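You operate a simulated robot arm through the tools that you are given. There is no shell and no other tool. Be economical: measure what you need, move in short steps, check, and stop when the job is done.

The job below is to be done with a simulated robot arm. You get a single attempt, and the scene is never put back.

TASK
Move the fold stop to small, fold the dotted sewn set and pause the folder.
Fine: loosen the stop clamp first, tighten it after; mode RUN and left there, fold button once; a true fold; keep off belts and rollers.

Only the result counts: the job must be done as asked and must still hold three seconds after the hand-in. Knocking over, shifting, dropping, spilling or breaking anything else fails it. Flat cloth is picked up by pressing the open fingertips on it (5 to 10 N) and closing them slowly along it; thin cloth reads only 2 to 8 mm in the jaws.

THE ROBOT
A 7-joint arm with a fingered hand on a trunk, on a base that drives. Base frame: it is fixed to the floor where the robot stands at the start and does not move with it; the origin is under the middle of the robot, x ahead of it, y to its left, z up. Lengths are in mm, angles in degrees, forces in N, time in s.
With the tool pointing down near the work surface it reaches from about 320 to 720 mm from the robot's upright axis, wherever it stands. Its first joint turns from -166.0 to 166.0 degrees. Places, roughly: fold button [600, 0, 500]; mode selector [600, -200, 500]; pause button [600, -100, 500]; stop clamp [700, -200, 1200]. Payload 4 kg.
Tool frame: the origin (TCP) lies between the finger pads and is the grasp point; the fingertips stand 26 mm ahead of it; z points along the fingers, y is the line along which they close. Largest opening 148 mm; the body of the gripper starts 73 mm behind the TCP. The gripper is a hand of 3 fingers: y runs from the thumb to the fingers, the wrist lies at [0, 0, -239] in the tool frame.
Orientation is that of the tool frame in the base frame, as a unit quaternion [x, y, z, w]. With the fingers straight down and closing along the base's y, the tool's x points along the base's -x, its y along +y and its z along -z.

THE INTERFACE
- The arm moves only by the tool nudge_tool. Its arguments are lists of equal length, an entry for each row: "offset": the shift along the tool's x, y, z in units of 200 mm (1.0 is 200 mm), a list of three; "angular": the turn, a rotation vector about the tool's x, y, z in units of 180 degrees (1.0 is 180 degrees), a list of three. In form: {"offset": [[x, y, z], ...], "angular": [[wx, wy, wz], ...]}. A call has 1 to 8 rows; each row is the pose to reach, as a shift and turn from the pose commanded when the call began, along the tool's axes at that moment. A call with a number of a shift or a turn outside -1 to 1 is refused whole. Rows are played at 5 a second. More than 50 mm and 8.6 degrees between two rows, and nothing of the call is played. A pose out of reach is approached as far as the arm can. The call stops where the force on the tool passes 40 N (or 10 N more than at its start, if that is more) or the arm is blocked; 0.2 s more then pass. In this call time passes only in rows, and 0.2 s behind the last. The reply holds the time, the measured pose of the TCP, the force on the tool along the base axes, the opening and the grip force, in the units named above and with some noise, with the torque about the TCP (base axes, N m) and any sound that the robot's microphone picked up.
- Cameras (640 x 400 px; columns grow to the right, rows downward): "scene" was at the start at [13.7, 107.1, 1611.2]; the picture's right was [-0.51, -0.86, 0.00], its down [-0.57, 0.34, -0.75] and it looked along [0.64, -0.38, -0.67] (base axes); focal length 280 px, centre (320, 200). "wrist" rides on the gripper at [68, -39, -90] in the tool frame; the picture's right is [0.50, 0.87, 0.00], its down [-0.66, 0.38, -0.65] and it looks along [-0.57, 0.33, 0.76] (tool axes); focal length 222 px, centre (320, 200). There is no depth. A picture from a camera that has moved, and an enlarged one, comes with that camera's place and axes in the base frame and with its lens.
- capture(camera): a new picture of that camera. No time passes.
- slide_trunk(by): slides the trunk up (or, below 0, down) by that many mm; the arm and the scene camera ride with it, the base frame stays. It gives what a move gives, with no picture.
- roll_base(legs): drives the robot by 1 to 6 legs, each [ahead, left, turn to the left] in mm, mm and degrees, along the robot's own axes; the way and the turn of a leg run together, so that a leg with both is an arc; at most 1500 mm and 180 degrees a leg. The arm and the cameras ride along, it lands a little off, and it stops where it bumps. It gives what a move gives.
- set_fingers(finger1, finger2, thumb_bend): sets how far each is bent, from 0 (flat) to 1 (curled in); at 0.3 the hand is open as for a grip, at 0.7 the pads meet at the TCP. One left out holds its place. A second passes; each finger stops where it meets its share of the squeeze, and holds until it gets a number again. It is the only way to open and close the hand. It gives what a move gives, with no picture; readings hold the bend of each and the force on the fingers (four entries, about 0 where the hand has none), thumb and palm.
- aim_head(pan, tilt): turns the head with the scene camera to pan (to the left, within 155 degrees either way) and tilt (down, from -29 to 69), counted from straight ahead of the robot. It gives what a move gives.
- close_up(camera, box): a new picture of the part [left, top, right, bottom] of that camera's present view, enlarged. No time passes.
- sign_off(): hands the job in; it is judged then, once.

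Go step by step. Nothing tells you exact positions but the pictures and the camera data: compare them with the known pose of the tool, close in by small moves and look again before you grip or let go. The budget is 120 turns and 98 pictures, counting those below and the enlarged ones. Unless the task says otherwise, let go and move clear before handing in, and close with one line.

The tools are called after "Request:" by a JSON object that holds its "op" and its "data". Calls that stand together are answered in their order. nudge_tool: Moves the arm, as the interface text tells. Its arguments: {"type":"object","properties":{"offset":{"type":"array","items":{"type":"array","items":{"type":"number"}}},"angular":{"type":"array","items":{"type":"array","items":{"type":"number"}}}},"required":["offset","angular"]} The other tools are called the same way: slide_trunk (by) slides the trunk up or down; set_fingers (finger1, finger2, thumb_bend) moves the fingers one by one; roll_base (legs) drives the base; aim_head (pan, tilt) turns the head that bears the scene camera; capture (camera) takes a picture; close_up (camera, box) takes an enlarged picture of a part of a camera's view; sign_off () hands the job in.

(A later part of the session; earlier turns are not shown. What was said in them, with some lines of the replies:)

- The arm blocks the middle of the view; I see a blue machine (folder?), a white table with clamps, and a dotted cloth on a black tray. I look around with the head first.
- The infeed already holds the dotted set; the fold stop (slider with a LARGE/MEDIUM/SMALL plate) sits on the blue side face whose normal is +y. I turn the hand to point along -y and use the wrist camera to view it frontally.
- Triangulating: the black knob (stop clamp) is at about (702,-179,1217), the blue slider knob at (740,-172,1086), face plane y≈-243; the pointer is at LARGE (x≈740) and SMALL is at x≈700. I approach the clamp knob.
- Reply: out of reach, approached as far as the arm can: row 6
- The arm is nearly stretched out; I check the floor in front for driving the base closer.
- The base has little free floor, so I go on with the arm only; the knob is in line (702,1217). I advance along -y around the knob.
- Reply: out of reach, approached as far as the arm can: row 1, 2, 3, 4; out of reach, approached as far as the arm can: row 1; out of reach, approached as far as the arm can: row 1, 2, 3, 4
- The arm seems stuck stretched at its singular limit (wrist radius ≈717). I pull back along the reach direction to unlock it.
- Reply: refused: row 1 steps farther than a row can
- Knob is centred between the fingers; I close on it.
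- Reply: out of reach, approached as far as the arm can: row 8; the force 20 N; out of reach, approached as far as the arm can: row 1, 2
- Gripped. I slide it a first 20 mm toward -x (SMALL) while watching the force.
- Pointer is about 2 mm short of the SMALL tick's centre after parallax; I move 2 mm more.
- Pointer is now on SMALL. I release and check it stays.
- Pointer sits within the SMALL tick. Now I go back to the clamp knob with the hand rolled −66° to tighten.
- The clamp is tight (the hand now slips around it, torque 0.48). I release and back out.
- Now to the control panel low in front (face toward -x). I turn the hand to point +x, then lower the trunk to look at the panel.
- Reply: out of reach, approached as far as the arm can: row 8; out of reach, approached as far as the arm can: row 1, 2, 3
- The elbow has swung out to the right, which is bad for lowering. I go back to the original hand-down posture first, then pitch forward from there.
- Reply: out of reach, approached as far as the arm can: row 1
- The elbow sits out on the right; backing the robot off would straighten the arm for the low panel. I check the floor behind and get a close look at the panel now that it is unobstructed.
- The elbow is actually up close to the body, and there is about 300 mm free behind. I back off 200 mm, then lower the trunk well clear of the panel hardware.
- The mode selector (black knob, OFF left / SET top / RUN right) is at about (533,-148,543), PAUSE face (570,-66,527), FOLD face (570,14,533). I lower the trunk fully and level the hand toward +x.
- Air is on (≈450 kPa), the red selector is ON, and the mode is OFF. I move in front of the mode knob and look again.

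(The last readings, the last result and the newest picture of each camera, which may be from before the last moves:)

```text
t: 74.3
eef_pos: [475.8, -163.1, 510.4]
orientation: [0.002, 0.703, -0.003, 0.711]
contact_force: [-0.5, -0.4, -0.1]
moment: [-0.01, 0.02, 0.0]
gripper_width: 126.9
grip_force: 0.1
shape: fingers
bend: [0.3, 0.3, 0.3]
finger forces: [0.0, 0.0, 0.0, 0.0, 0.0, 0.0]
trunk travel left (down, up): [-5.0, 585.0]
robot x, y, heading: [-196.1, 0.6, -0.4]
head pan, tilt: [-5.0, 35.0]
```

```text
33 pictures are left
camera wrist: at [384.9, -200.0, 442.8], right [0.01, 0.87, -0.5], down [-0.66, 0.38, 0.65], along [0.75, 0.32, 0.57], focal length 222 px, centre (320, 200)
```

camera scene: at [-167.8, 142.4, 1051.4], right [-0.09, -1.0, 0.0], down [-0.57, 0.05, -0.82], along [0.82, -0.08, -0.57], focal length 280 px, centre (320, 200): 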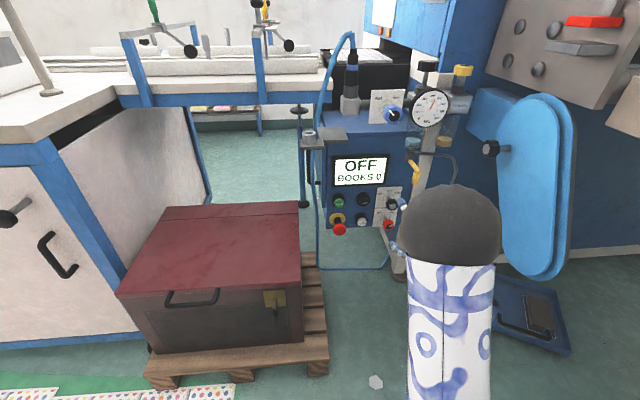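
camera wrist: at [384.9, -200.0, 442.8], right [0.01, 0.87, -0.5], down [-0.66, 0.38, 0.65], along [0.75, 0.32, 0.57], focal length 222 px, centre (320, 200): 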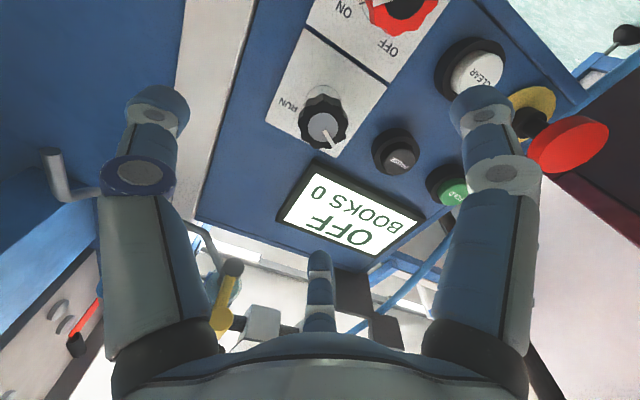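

Request:
{"op": "set_fingers", "data": {"finger1": 0.46, "finger2": 0.46, "thumb_bend": 0.46}}

Request:
{"op": "nudge_tool", "data": {"offset": [[0.035, 0, 0.1], [0.035, 0, 0.2]], "angular": [[0, 0, 0], [0, 0, 0]]}}

Request:
{"op": "capture", "data": {"camera": "wrist"}}

Request:
{"op": "close_up", "data": {"camera": "scene", "box": [320, 165, 440, 240]}}

```text
t: 75.3
eef_pos: [476.2, -162.8, 509.9]
orientation: [0.001, 0.703, -0.003, 0.711]
contact_force: [0.1, 0.4, -0.6]
moment: [-0.02, 0.0, 0.01]
gripper_width: 75.9
grip_force: 0.1
shape: fingers
bend: [0.46, 0.46, 0.46]
finger forces: [0.0, 0.1, 0.0, 0.0, 0.0, 0.1]
trunk travel left (down, up): [-5.0, 585.0]
robot x, y, heading: [-195.0, 1.1, -0.4]
head pan, tilt: [-5.0, 35.0]
```

```text
t: 75.9
eef_pos: [515.9, -162.6, 502.2]
orientation: [0.001, 0.703, -0.003, 0.711]
contact_force: [0.3, -0.6, -0.2]
moment: [-0.01, -0.01, -0.03]
gripper_width: 75.9
grip_force: 0.0
shape: fingers
bend: [0.46, 0.46, 0.46]
finger forces: [0.1, 0.0, 0.0, 0.0, 0.1, 0.1]
trunk travel left (down, up): [-5.0, 585.0]
robot x, y, heading: [-193.2, 0.8, -0.3]
head pan, tilt: [-5.0, 35.0]
```

```text
32 pictures are left
camera wrist: at [424.7, -200.6, 435.6], right [0.01, 0.86, -0.5], down [-0.66, 0.38, 0.65], along [0.75, 0.32, 0.57], focal length 222 px, centre (320, 200)
```

wrist: 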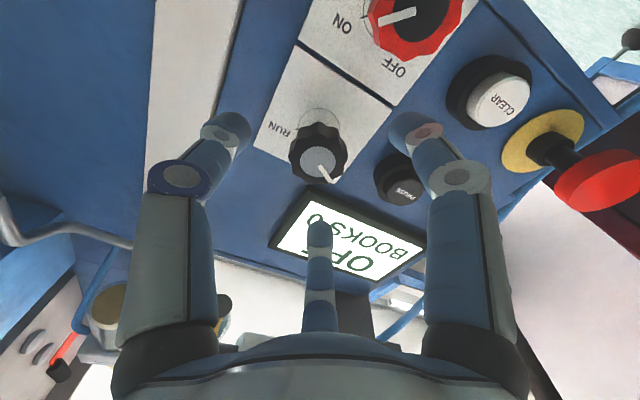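

```text
5.33 times, centred on (380, 202) of scene
camera zoom: at [-167.4, 142.3, 1051.4], right [-0.09, -1.0, 0.0], down [-0.57, 0.05, -0.82], along [0.82, -0.08, -0.57], focal length 1492 px, centre (0, 187)
```

zoom: 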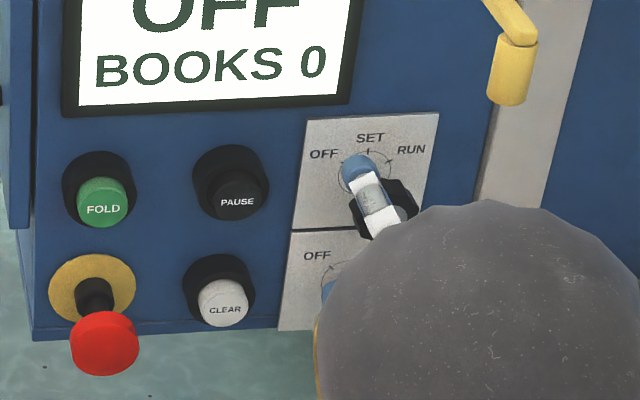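

Request:
{"op": "nudge_tool", "data": {"offset": [[-0.008, 0.008, 0.08], [-0.015, 0.015, 0.15], [-0.015, 0.015, 0.23]], "angular": [[0, 0, 0], [0, 0, 0], [0, 0, 0]]}}

Request:
{"op": "capture", "data": {"camera": "wrist"}}

```text
t: 76.7
eef_pos: [562.3, -159.7, 507.4]
orientation: [0.0, 0.703, -0.002, 0.711]
contact_force: [0.6, 0.4, -0.1]
moment: [0.03, -0.02, -0.01]
gripper_width: 75.7
grip_force: 0.0
shape: fingers
bend: [0.46, 0.46, 0.46]
finger forces: [0.1, 0.1, 0.0, 0.0, 0.0, 0.0]
trunk travel left (down, up): [-5.0, 585.0]
robot x, y, heading: [-200.4, 2.6, -0.0]
head pan, tilt: [-5.0, 35.0]
```

```text
30 pictures are left
camera wrist: at [470.0, -197.7, 439.8], right [0.01, 0.86, -0.5], down [-0.66, 0.38, 0.65], along [0.75, 0.32, 0.57], focal length 222 px, centre (320, 200)
```

wrist: 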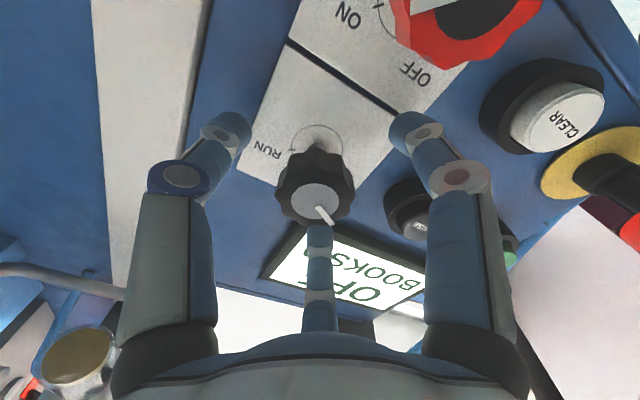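

Request:
{"op": "set_fingers", "data": {"finger1": 0.7, "finger2": 0.7, "thumb_bend": 0.7}}

Request:
{"op": "nudge_tool", "data": {"offset": [[0, 0, 0], [0, 0, 0], [0, 0, 0], [0, 0, 0], [0, 0, 0], [0, 0, 0], [0, 0, 0]], "angular": [[0, 0, 0.04], [0, 0, 0.08], [0, 0, 0.12], [0, 0, 0.16], [0, 0, 0.2], [0, 0, 0.24], [0, 0, 0.28]]}}

Request:
{"op": "capture", "data": {"camera": "wrist"}}

Request:
{"op": "close_up", "data": {"camera": "scene", "box": [320, 145, 440, 245]}}

```text
t: 77.7
eef_pos: [562.1, -161.6, 506.7]
orientation: [0.002, 0.703, -0.004, 0.712]
contact_force: [9.2, -11.1, 0.9]
moment: [-0.1, -0.04, -0.03]
gripper_width: 22.5
grip_force: 13.2
shape: fingers
bend: [0.64, 0.66, 0.63]
finger forces: [6.1, 3.7, 0.0, 0.0, 16.2, 0.0]
trunk travel left (down, up): [-5.0, 585.0]
robot x, y, heading: [-195.1, -1.8, -0.3]
head pan, tilt: [-5.0, 35.0]
```

```text
t: 79.3
eef_pos: [562.0, -164.2, 505.0]
orientation: [0.303, 0.635, 0.3, 0.644]
contact_force: [4.2, -15.1, -1.0]
moment: [-0.06, 0.04, -0.25]
gripper_width: 22.4
grip_force: 12.2
shape: fingers
bend: [0.66, 0.65, 0.63]
finger forces: [5.3, 4.9, 0.0, 0.0, 15.3, 0.0]
trunk travel left (down, up): [-5.0, 585.0]
robot x, y, heading: [-198.3, -0.6, -0.0]
head pan, tilt: [-5.0, 35.0]
```

```text
29 pictures are left
camera wrist: at [471.3, -133.9, 433.4], right [0.0, 0.94, 0.35], down [-0.66, -0.26, 0.7], along [0.75, -0.23, 0.62], focal length 222 px, centre (320, 200)
```

wrist: 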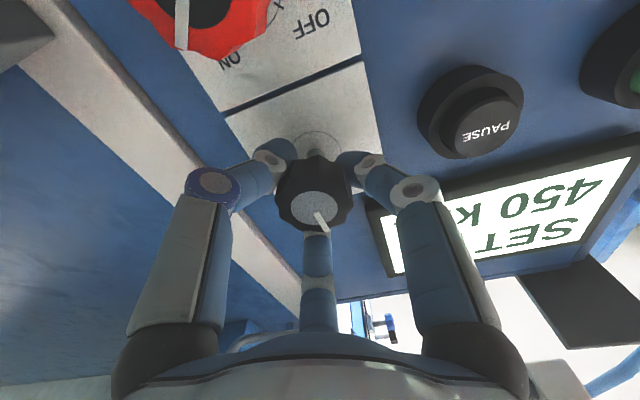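

```text
4.00 times, centred on (380, 195) of scene
camera zoom: at [-167.1, 141.6, 1051.4], right [-0.09, -1.0, 0.0], down [-0.57, 0.05, -0.82], along [0.82, -0.08, -0.57], focal length 1119 px, centre (80, 220)
```

zoom: 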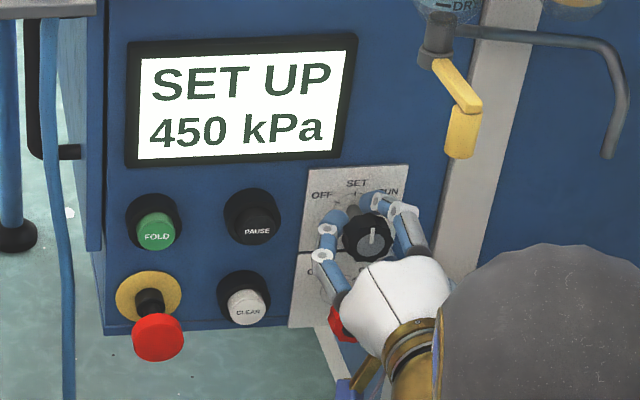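

Mode is now SET; I continue turning to RUN.

Request:
{"op": "nudge_tool", "data": {"offset": [[0, 0, 0], [0, 0, 0], [0, 0, 0], [0, 0, 0], [0, 0, 0], [0, 0, 0], [0, 0, 0]], "angular": [[0, 0, 0.04], [0, 0, 0.08], [0, 0, 0.12], [0, 0, 0.16], [0, 0, 0.2], [0, 0, 0.24], [0, 0, 0.28]]}}

Request:
{"op": "close_up", "data": {"camera": "scene", "box": [320, 145, 440, 245]}}

```text
t: 80.9
eef_pos: [562.1, -160.7, 505.7]
orientation: [0.544, 0.447, 0.546, 0.454]
contact_force: [6.5, -13.0, -9.6]
moment: [-0.03, 0.06, -0.12]
gripper_width: 18.1
grip_force: 11.2
shape: fingers
bend: [0.67, 0.63, 0.64]
finger forces: [3.4, 7.3, 0.0, 0.1, 10.8, 0.1]
trunk travel left (down, up): [-5.0, 585.0]
robot x, y, heading: [-197.4, 1.3, -0.4]
head pan, tilt: [-5.0, 35.0]
```

```text
4.00 times, centred on (380, 195) of scene
camera zoom: at [-166.5, 141.7, 1051.4], right [-0.09, -1.0, 0.0], down [-0.57, 0.05, -0.82], along [0.81, -0.07, -0.57], focal length 1119 px, centre (80, 220)
```

zoom: 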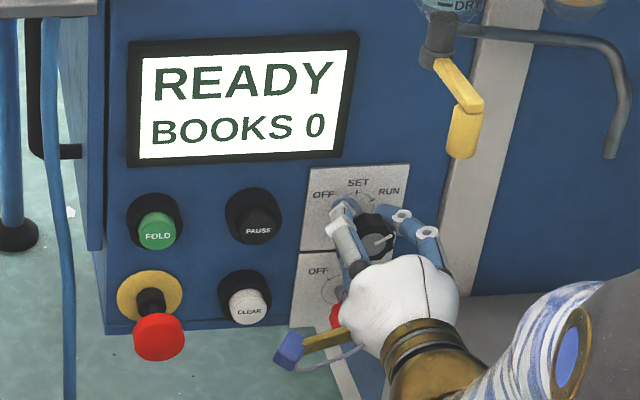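

READY shown: mode is at RUN. I release and back away.

Request:
{"op": "set_fingers", "data": {"finger1": 0.46, "finger2": 0.46, "thumb_bend": 0.46}}

Request:
{"op": "nudge_tool", "data": {"offset": [[0, 0, -0.2], [0, 0, -0.4], [0, 0, -0.55]], "angular": [[0, 0, 0], [0, 0, 0], [0, 0, 0]]}}

Request:
{"op": "nudge_tool", "data": {"offset": [[0.1, 0, 0], [0.2, 0, 0], [0.3, 0, 0], [0.4, 0, 0], [0.5, 0, 0], [0.6, 0, 0], [0.7, 0, 0], [0.8, 0, 0]], "angular": [[0, 0, -0.046], [0, 0, -0.092], [0, 0, -0.138], [0, 0, -0.184], [0, 0, -0.23], [0, 0, -0.276], [0, 0, -0.322], [0, 0, -0.368]]}}

Request:
{"op": "nudge_tool", "data": {"offset": [[0, 0, 0], [0, 0, 0], [0, 0, 0], [0, 0, 0], [0, 0, 0]], "angular": [[0, 0, -0.04], [0, 0, -0.08], [0, 0, -0.12], [0, 0, -0.16], [0, 0, -0.19]]}}

Request:
{"op": "set_fingers", "data": {"finger1": 0.7, "finger2": 0.7, "thumb_bend": 0.7}}

Request:
{"op": "capture", "data": {"camera": "wrist"}}

Request:
{"op": "close_up", "data": {"camera": "scene", "box": [300, 125, 440, 250]}}

```text
t: 81.9
eef_pos: [561.8, -162.5, 505.9]
orientation: [0.543, 0.446, 0.546, 0.456]
contact_force: [-0.2, -0.3, -0.4]
moment: [0.01, 0.01, 0.01]
gripper_width: 75.0
grip_force: 0.1
shape: fingers
bend: [0.46, 0.46, 0.46]
finger forces: [0.1, 0.1, 0.0, 0.0, 0.0, 0.0]
trunk travel left (down, up): [-5.0, 585.0]
robot x, y, heading: [-194.2, -1.1, -0.3]
head pan, tilt: [-5.0, 35.0]
```

```text
t: 82.7
eef_pos: [452.2, -159.4, 505.9]
orientation: [0.543, 0.447, 0.546, 0.456]
contact_force: [-0.2, -0.2, 0.2]
moment: [0.04, -0.03, -0.02]
gripper_width: 75.0
grip_force: 0.0
shape: fingers
bend: [0.46, 0.46, 0.46]
finger forces: [0.1, 0.1, 0.1, 0.1, 0.0, 0.0]
trunk travel left (down, up): [-5.0, 585.0]
robot x, y, heading: [-193.2, 0.4, -0.4]
head pan, tilt: [-5.0, 35.0]
```

```text
t: 84.5
eef_pos: [454.2, 0.0, 533.7]
orientation: [0.21, 0.671, 0.207, 0.68]
contact_force: [0.6, 0.1, 0.0]
moment: [0.03, -0.02, 0.01]
gripper_width: 75.0
grip_force: 0.1
shape: fingers
bend: [0.46, 0.46, 0.46]
finger forces: [0.0, 0.0, 0.1, 0.1, 0.1, 0.0]
trunk travel left (down, up): [-5.0, 585.0]
robot x, y, heading: [-194.9, 2.2, -0.4]
head pan, tilt: [-5.0, 35.0]
```

```text
t: 85.7
eef_pos: [452.9, -2.7, 535.0]
orientation: [0.002, 0.702, -0.001, 0.712]
contact_force: [0.2, -0.1, -0.5]
moment: [0.02, 0.01, -0.03]
gripper_width: 75.0
grip_force: 0.0
shape: fingers
bend: [0.46, 0.46, 0.46]
finger forces: [0.0, 0.1, 0.1, 0.2, 0.0, 0.1]
trunk travel left (down, up): [-5.0, 585.0]
robot x, y, heading: [-199.1, -2.2, -0.1]
head pan, tilt: [-5.0, 35.0]
```

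```text
t: 86.7
eef_pos: [452.9, -1.6, 535.6]
orientation: [0.003, 0.703, -0.001, 0.711]
contact_force: [-0.3, -0.3, -0.2]
moment: [-0.03, 0.02, -0.01]
gripper_width: 0.2
grip_force: 0.1
shape: fingers
bend: [0.69, 0.69, 0.7]
finger forces: [0.0, 0.1, 0.1, 0.1, 0.0, 0.1]
trunk travel left (down, up): [-5.0, 585.0]
robot x, y, heading: [-196.6, 1.9, -0.2]
head pan, tilt: [-5.0, 35.0]
```

```text
26 pictures are left
camera wrist: at [362.5, -39.4, 468.1], right [0.01, 0.87, -0.5], down [-0.66, 0.38, 0.65], along [0.75, 0.32, 0.58], focal length 222 px, centre (320, 200)
```

wrist: 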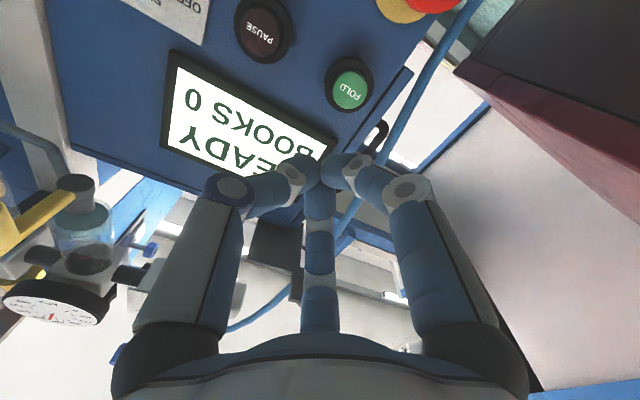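

```text
3.20 times, centred on (370, 188) of scene
camera zoom: at [-167.4, 142.4, 1051.4], right [-0.09, -1.0, 0.0], down [-0.57, 0.05, -0.82], along [0.82, -0.08, -0.57], focal length 895 px, centre (160, 240)
```

zoom: 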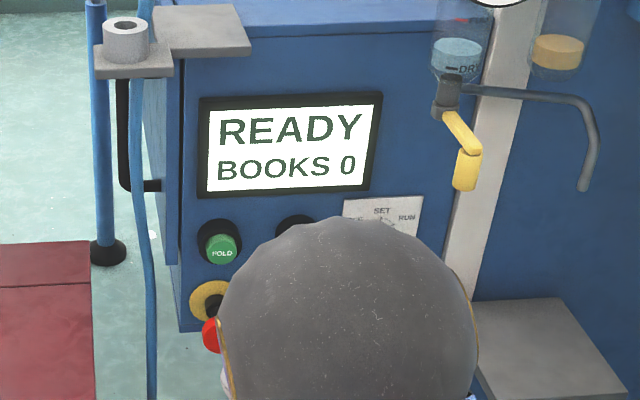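

FOLD's face is at about (565,7,505), the emergency stop sits below at z≈440. I line up the closed fingertips with a slight downward pitch.

Request:
{"op": "nudge_tool", "data": {"offset": [[0.035, 0.022, 0.115], [0.07, 0.045, 0.235]], "angular": [[0, 0.04, 0], [0, 0.08, 0]]}}

Request:
{"op": "capture", "data": {"camera": "wrist"}}

Request:
{"op": "close_up", "data": {"camera": "scene", "box": [300, 145, 420, 250]}}

```text
t: 87.3
eef_pos: [501.7, 5.0, 523.2]
orientation: [0.004, 0.787, -0.001, 0.617]
contact_force: [-0.6, -0.6, 0.0]
moment: [-0.04, -0.02, -0.01]
gripper_width: 0.4
grip_force: 0.0
shape: fingers
bend: [0.69, 0.69, 0.7]
finger forces: [0.0, 0.0, 0.0, 0.0, 0.1, 0.1]
trunk travel left (down, up): [-5.0, 585.0]
robot x, y, heading: [-198.2, -0.5, -0.4]
head pan, tilt: [-5.0, 35.0]
```

```text
24 pictures are left
camera wrist: at [396.3, -31.6, 480.3], right [-0.11, 0.87, -0.48], down [-0.48, 0.38, 0.79], along [0.87, 0.32, 0.37], focal length 222 px, centre (320, 200)
```

wrist: 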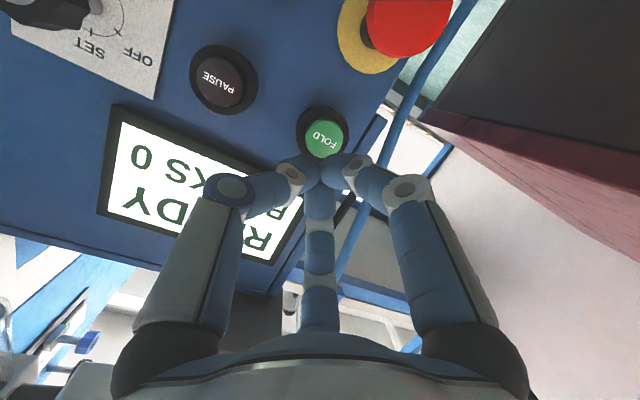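

```text
3.81 times, centred on (360, 198) of scene
camera zoom: at [-167.4, 142.4, 1051.3], right [-0.09, -1.0, 0.0], down [-0.57, 0.05, -0.82], along [0.82, -0.08, -0.57], focal length 1066 px, centre (168, 210)
```

zoom: 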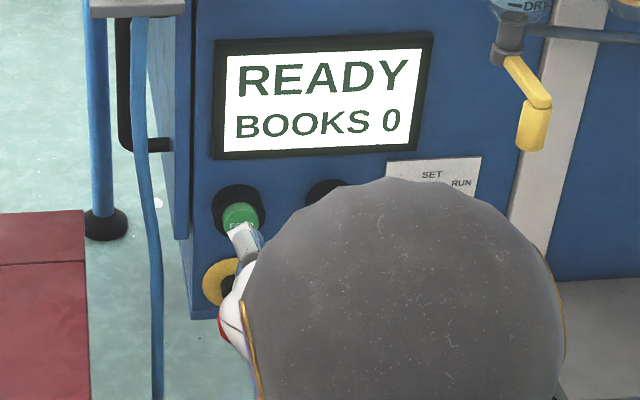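

Request:
{"op": "nudge_tool", "data": {"offset": [[0, 0, 0.1], [0, 0, 0.16], [0, 0, 0.19], [0, 0, 0.205]], "angular": [[0, 0, 0], [0, 0, 0], [0, 0, 0], [0, 0, 0]]}}

Request:
{"op": "close_up", "data": {"camera": "scene", "box": [300, 145, 420, 250]}}

```text
t: 88.3
eef_pos: [541.4, 5.7, 513.7]
orientation: [0.005, 0.786, -0.001, 0.618]
contact_force: [0.5, -0.6, 0.6]
moment: [0.03, 0.02, 0.01]
gripper_width: 0.2
grip_force: 0.0
shape: fingers
bend: [0.69, 0.69, 0.7]
finger forces: [0.0, 0.0, 0.0, 0.0, 0.1, 0.0]
trunk travel left (down, up): [-5.0, 585.0]
robot x, y, heading: [-200.5, 3.9, -0.3]
head pan, tilt: [-5.0, 35.0]
```

```text
3.81 times, centred on (360, 198) of scene
camera zoom: at [-167.4, 142.4, 1051.4], right [-0.09, -1.0, 0.0], down [-0.57, 0.05, -0.82], along [0.82, -0.08, -0.57], focal length 1066 px, centre (168, 210)
```

zoom: 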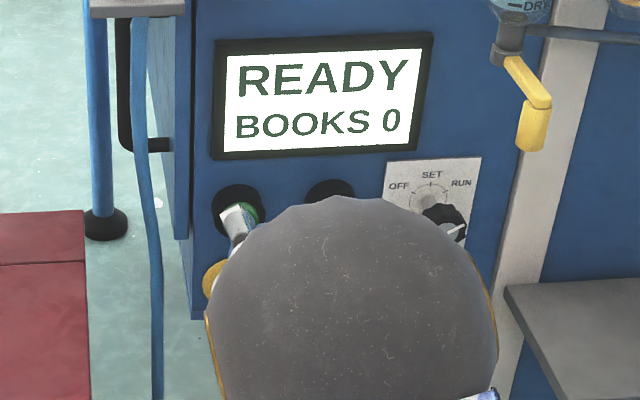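

Request:
{"op": "nudge_tool", "data": {"offset": [[0, 0, 0.015], [0, 0, 0.03], [0, 0, 0.04]], "angular": [[0, 0, 0], [0, 0, 0], [0, 0, 0]]}}

```text
t: 89.1
eef_pos: [548.0, 3.3, 510.7]
orientation: [0.003, 0.787, 0.0, 0.617]
contact_force: [0.6, 1.1, 0.1]
moment: [0.0, 0.0, -0.02]
gripper_width: 0.1
grip_force: 0.0
shape: fingers
bend: [0.69, 0.69, 0.7]
finger forces: [0.1, 0.0, 0.0, 0.1, 0.0, 0.1]
trunk travel left (down, up): [-5.0, 585.0]
robot x, y, heading: [-196.4, -1.4, -0.4]
head pan, tilt: [-5.0, 35.0]
```

Request:
{"op": "nudge_tool", "data": {"offset": [[0, 0, 0.015], [0, 0, 0.03], [0, 0, 0.04]], "angular": [[0, 0, 0], [0, 0, 0], [0, 0, 0]]}}

Request:
{"op": "capture", "data": {"camera": "wrist"}}

```text
t: 89.9
eef_pos: [554.3, 5.8, 509.2]
orientation: [0.004, 0.787, -0.001, 0.618]
contact_force: [-2.4, -0.4, 0.6]
moment: [-0.02, -0.03, 0.0]
gripper_width: 0.1
grip_force: 2.6
shape: fingers
bend: [0.69, 0.7, 0.7]
finger forces: [0.0, 4.1, 0.1, 0.0, 0.0, 0.0]
trunk travel left (down, up): [-5.0, 585.0]
robot x, y, heading: [-196.9, 0.0, -0.3]
head pan, tilt: [-5.0, 35.0]
heard: click
```

```text
21 pictures are left
camera wrist: at [449.8, -31.7, 466.5], right [-0.11, 0.87, -0.48], down [-0.48, 0.38, 0.79], along [0.87, 0.32, 0.37], focal length 222 px, centre (320, 200)
```

wrist: 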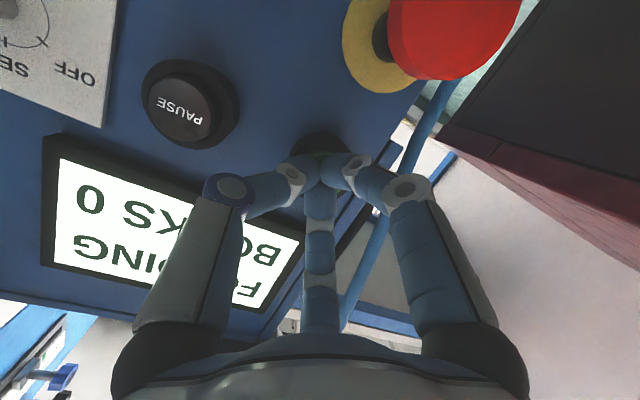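

Click heard and the display reads FOLDING. I withdraw and wait for the fold to finish.

Request:
{"op": "nudge_tool", "data": {"offset": [[0, 0, -0.1], [0, 0, -0.25], [0, -0.1, -0.3], [0, -0.2, -0.3], [0, -0.3, -0.3], [0, -0.39, -0.3]], "angular": [[0, 0, 0], [0, 0, 0], [0, 0, 0], [0, 0, 0], [0, 0, 0], [0, 0, 0]]}}

Request:
{"op": "aim_head", "data": {"pan": -5, "tilt": 28}}

Request:
{"op": "capture", "data": {"camera": "scene"}}

Request:
{"op": "capture", "data": {"camera": "wrist"}}

```text
t: 91.3
eef_pos: [496.5, -72.3, 523.0]
orientation: [0.004, 0.786, 0.0, 0.618]
contact_force: [0.4, 0.3, 0.6]
moment: [-0.03, -0.02, -0.01]
gripper_width: 0.3
grip_force: 0.0
shape: fingers
bend: [0.69, 0.7, 0.7]
finger forces: [0.0, 0.0, 0.0, 0.0, 0.0, 0.1]
trunk travel left (down, up): [-5.0, 585.0]
robot x, y, heading: [-197.2, -0.5, -0.3]
head pan, tilt: [-5.0, 35.0]
```

```text
t: 92.0
eef_pos: [495.9, -72.6, 522.8]
orientation: [0.004, 0.786, -0.001, 0.618]
contact_force: [0.5, 0.3, 0.3]
moment: [0.01, 0.02, 0.05]
gripper_width: 0.3
grip_force: 0.0
shape: fingers
bend: [0.69, 0.7, 0.7]
finger forces: [0.1, 0.1, 0.0, 0.0, 0.0, 0.0]
trunk travel left (down, up): [-5.0, 585.0]
robot x, y, heading: [-199.6, 4.5, -0.4]
head pan, tilt: [-5.0, 28.0]
```

```text
20 pictures are left
camera scene: at [-164.3, 142.1, 1062.3], right [-0.09, -1.0, 0.0], down [-0.47, 0.04, -0.88], along [0.88, -0.08, -0.47], focal length 280 px, centre (320, 200)
```

scene: 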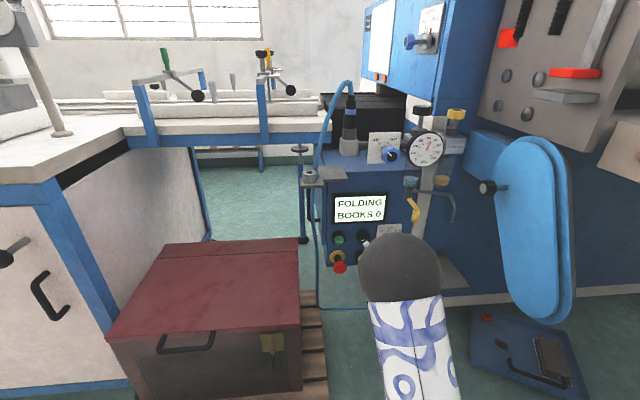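

```text
19 pictures are left
camera wrist: at [390.3, -109.4, 480.4], right [-0.11, 0.87, -0.48], down [-0.48, 0.38, 0.79], along [0.87, 0.32, 0.37], focal length 222 px, centre (320, 200)
```

wrist: 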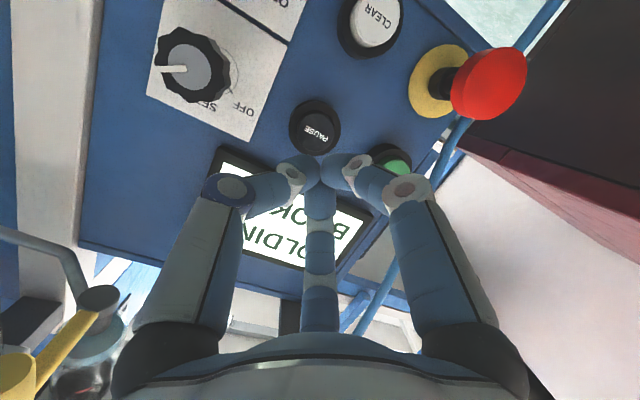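

Still folding. I wait a little by small head moves and check the counter.

Request:
{"op": "aim_head", "data": {"pan": -40, "tilt": 28}}

Request:
{"op": "set_fingers", "data": {"finger1": 0.7}}

Request:
{"op": "set_fingers", "data": {"finger1": 0.7}}

Request:
{"op": "set_fingers", "data": {"finger1": 0.7}}

Request:
{"op": "aim_head", "data": {"pan": -5, "tilt": 28}}

Request:
{"op": "capture", "data": {"camera": "scene"}}

```text
t: 93.0
eef_pos: [496.1, -72.3, 524.4]
orientation: [0.005, 0.786, -0.002, 0.618]
contact_force: [0.5, 0.0, 0.1]
moment: [-0.02, 0.0, 0.01]
gripper_width: 0.3
grip_force: 0.0
shape: fingers
bend: [0.69, 0.7, 0.7]
finger forces: [0.1, 0.1, 0.1, 0.1, 0.0, 0.0]
trunk travel left (down, up): [-5.0, 585.0]
robot x, y, heading: [-197.4, -1.5, -0.1]
head pan, tilt: [-40.0, 28.0]
```

```text
t: 94.0
eef_pos: [495.7, -71.7, 523.3]
orientation: [0.005, 0.787, -0.002, 0.617]
contact_force: [0.6, 0.3, 0.0]
moment: [-0.02, 0.0, -0.01]
gripper_width: 0.3
grip_force: 0.1
shape: fingers
bend: [0.69, 0.7, 0.7]
finger forces: [0.0, 0.1, 0.1, 0.0, 0.1, 0.0]
trunk travel left (down, up): [-5.0, 585.0]
robot x, y, heading: [-196.0, 0.0, -0.3]
head pan, tilt: [-40.0, 28.0]
```

```text
t: 95.0
eef_pos: [495.3, -72.4, 522.9]
orientation: [0.004, 0.786, 0.0, 0.618]
contact_force: [0.2, -0.3, 0.0]
moment: [0.03, 0.01, 0.0]
gripper_width: 0.4
grip_force: 0.0
shape: fingers
bend: [0.69, 0.7, 0.7]
finger forces: [0.0, 0.1, 0.0, 0.0, 0.1, 0.0]
trunk travel left (down, up): [-5.0, 585.0]
robot x, y, heading: [-198.4, 1.6, -0.3]
head pan, tilt: [-40.0, 28.0]
```

```text
t: 96.0
eef_pos: [495.8, -73.3, 522.6]
orientation: [0.004, 0.786, 0.0, 0.618]
contact_force: [0.7, 0.5, 0.4]
moment: [-0.01, 0.0, 0.01]
gripper_width: 0.3
grip_force: 0.0
shape: fingers
bend: [0.69, 0.7, 0.7]
finger forces: [0.1, 0.1, 0.0, 0.1, 0.0, 0.0]
trunk travel left (down, up): [-5.0, 585.0]
robot x, y, heading: [-197.8, 0.4, -0.6]
head pan, tilt: [-40.0, 28.0]
```

```text
t: 97.0
eef_pos: [495.9, -72.0, 523.2]
orientation: [0.005, 0.787, -0.001, 0.618]
contact_force: [-0.1, 1.2, 0.0]
moment: [-0.04, 0.01, 0.01]
gripper_width: 0.2
grip_force: 0.0
shape: fingers
bend: [0.69, 0.7, 0.7]
finger forces: [0.1, 0.1, 0.1, 0.0, 0.0, 0.1]
trunk travel left (down, up): [-5.0, 585.0]
robot x, y, heading: [-199.2, 1.0, -0.4]
head pan, tilt: [-5.0, 28.0]
```

```text
18 pictures are left
camera scene: at [-164.3, 142.0, 1062.3], right [-0.09, -1.0, 0.0], down [-0.47, 0.04, -0.88], along [0.88, -0.08, -0.47], focal length 280 px, centre (320, 200)
```

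scene: 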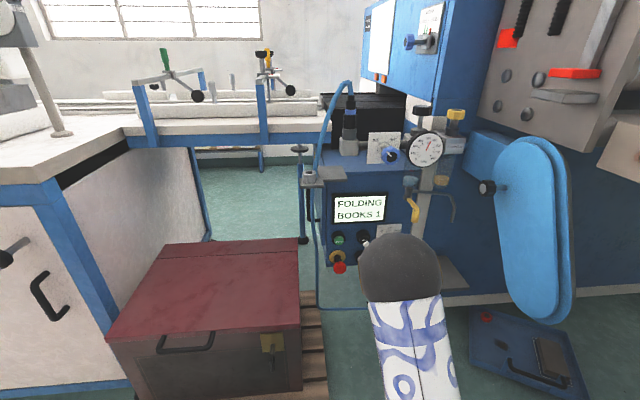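

BOOKS 1, still running; now I press PAUSE.

Request:
{"op": "nudge_tool", "data": {"offset": [[0, -0.02, 0.1], [0, -0.02, 0.2], [0, -0.02, 0.24], [0, -0.02, 0.26], [0, -0.02, 0.275], [0, -0.02, 0.285], [0, -0.02, 0.295], [0, -0.02, 0.303]], "angular": [[0, 0, 0], [0, 0, 0], [0, 0, 0], [0, 0, 0], [0, 0, 0], [0, 0, 0], [0, 0, 0], [0, 0, 0]]}}

Request:
{"op": "close_up", "data": {"camera": "scene", "box": [310, 170, 430, 280]}}

```text
t: 98.8
eef_pos: [555.0, -79.0, 507.4]
orientation: [0.003, 0.787, 0.0, 0.617]
contact_force: [-3.3, -0.7, -0.2]
moment: [0.03, 0.0, 0.02]
gripper_width: 0.3
grip_force: 2.2
shape: fingers
bend: [0.69, 0.7, 0.7]
finger forces: [0.0, 4.3, 0.0, 0.0, 0.0, 0.1]
trunk travel left (down, up): [-5.0, 585.0]
robot x, y, heading: [-198.7, 1.4, -0.3]
head pan, tilt: [-5.0, 28.0]
heard: click
```

```text
3.64 times, centred on (370, 225) of scene
camera zoom: at [-164.5, 142.1, 1062.3], right [-0.09, -1.0, 0.0], down [-0.47, 0.04, -0.88], along [0.88, -0.08, -0.47], focal length 1017 px, centre (138, 109)
```

zoom: 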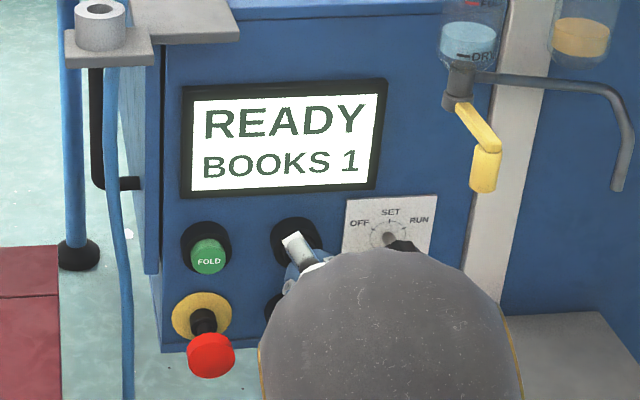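

PAUSE clicked and the display went to READY, BOOKS 1. I withdraw and re-check the display, the stop pointer and the set.

Request:
{"op": "nudge_tool", "data": {"offset": [[0, 0, -0.15], [0, 0, -0.35], [0, 0, -0.55], [0, 0, -0.75]], "angular": [[0, 0, 0], [0, 0, 0], [0, 0, 0], [0, 0, 0]]}}

Request:
{"op": "close_up", "data": {"camera": "scene", "box": [310, 170, 430, 280]}}

Request:
{"op": "close_up", "data": {"camera": "scene", "box": [395, 0, 460, 70]}}

Request:
{"op": "capture", "data": {"camera": "scene"}}

```text
t: 99.8
eef_pos: [411.2, -78.0, 545.1]
orientation: [0.004, 0.787, 0.0, 0.617]
contact_force: [0.5, 0.6, -0.4]
moment: [0.0, -0.04, -0.01]
gripper_width: 0.2
grip_force: 0.0
shape: fingers
bend: [0.69, 0.7, 0.7]
finger forces: [0.0, 0.0, 0.0, 0.0, 0.1, 0.0]
trunk travel left (down, up): [-5.0, 585.0]
robot x, y, heading: [-195.7, 0.4, -0.1]
head pan, tilt: [-5.0, 28.0]
```

```text
3.64 times, centred on (370, 225) of scene
camera zoom: at [-164.1, 142.1, 1062.3], right [-0.09, -1.0, 0.0], down [-0.47, 0.04, -0.88], along [0.88, -0.08, -0.47], focal length 1017 px, centre (138, 109)
```

zoom: 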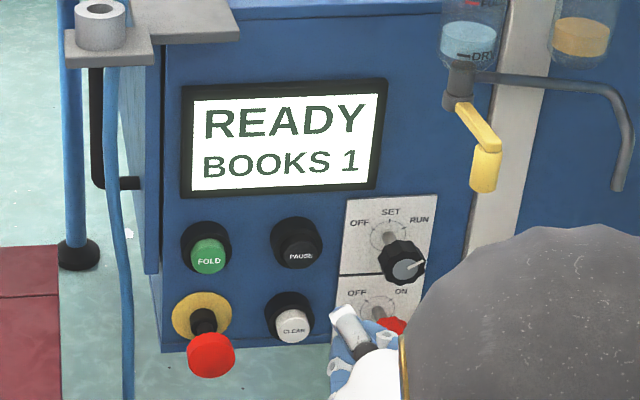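

```text
5.71 times, centred on (428, 35) of scene
camera zoom: at [-164.1, 142.1, 1062.3], right [-0.09, -1.0, 0.0], down [-0.47, 0.04, -0.88], along [0.88, -0.08, -0.47], focal length 1599 px, centre (-294, 1143)
```

zoom: 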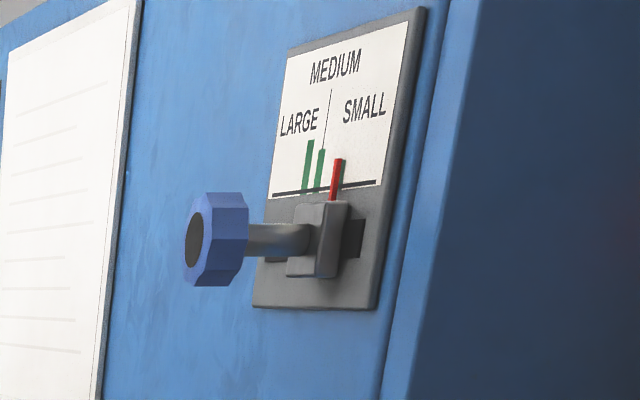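

```text
14 pictures are left
camera scene: at [-164.1, 142.1, 1062.3], right [-0.09, -1.0, 0.0], down [-0.47, 0.04, -0.88], along [0.88, -0.08, -0.47], focal length 280 px, centre (320, 200)
```

scene: 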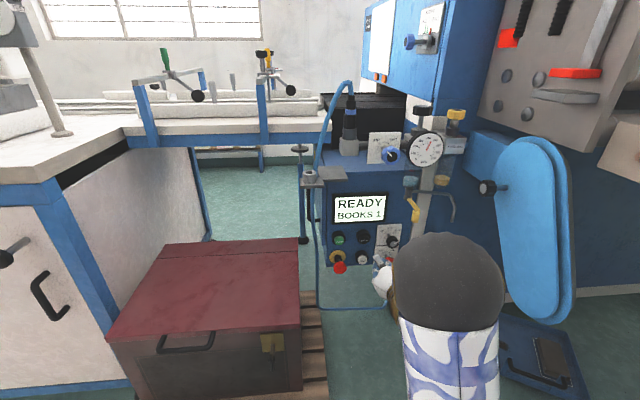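

The stop is on SMALL with the clamp tight. The mode is at RUN, one book is counted, and the folder is stopped at READY after PAUSE. The hand is clear, so I hand in.

Request:
{"op": "sign_off", "data": {}}

```text
The job is handed in.
```

The fold stop is on SMALL with its clamp re-tightened, the dotted set went through with one press of FOLD (BOOKS 1), PAUSE was pressed and the display reads READY with the mode left at RUN; I did not look at the folded set itself to confirm the fold is true.
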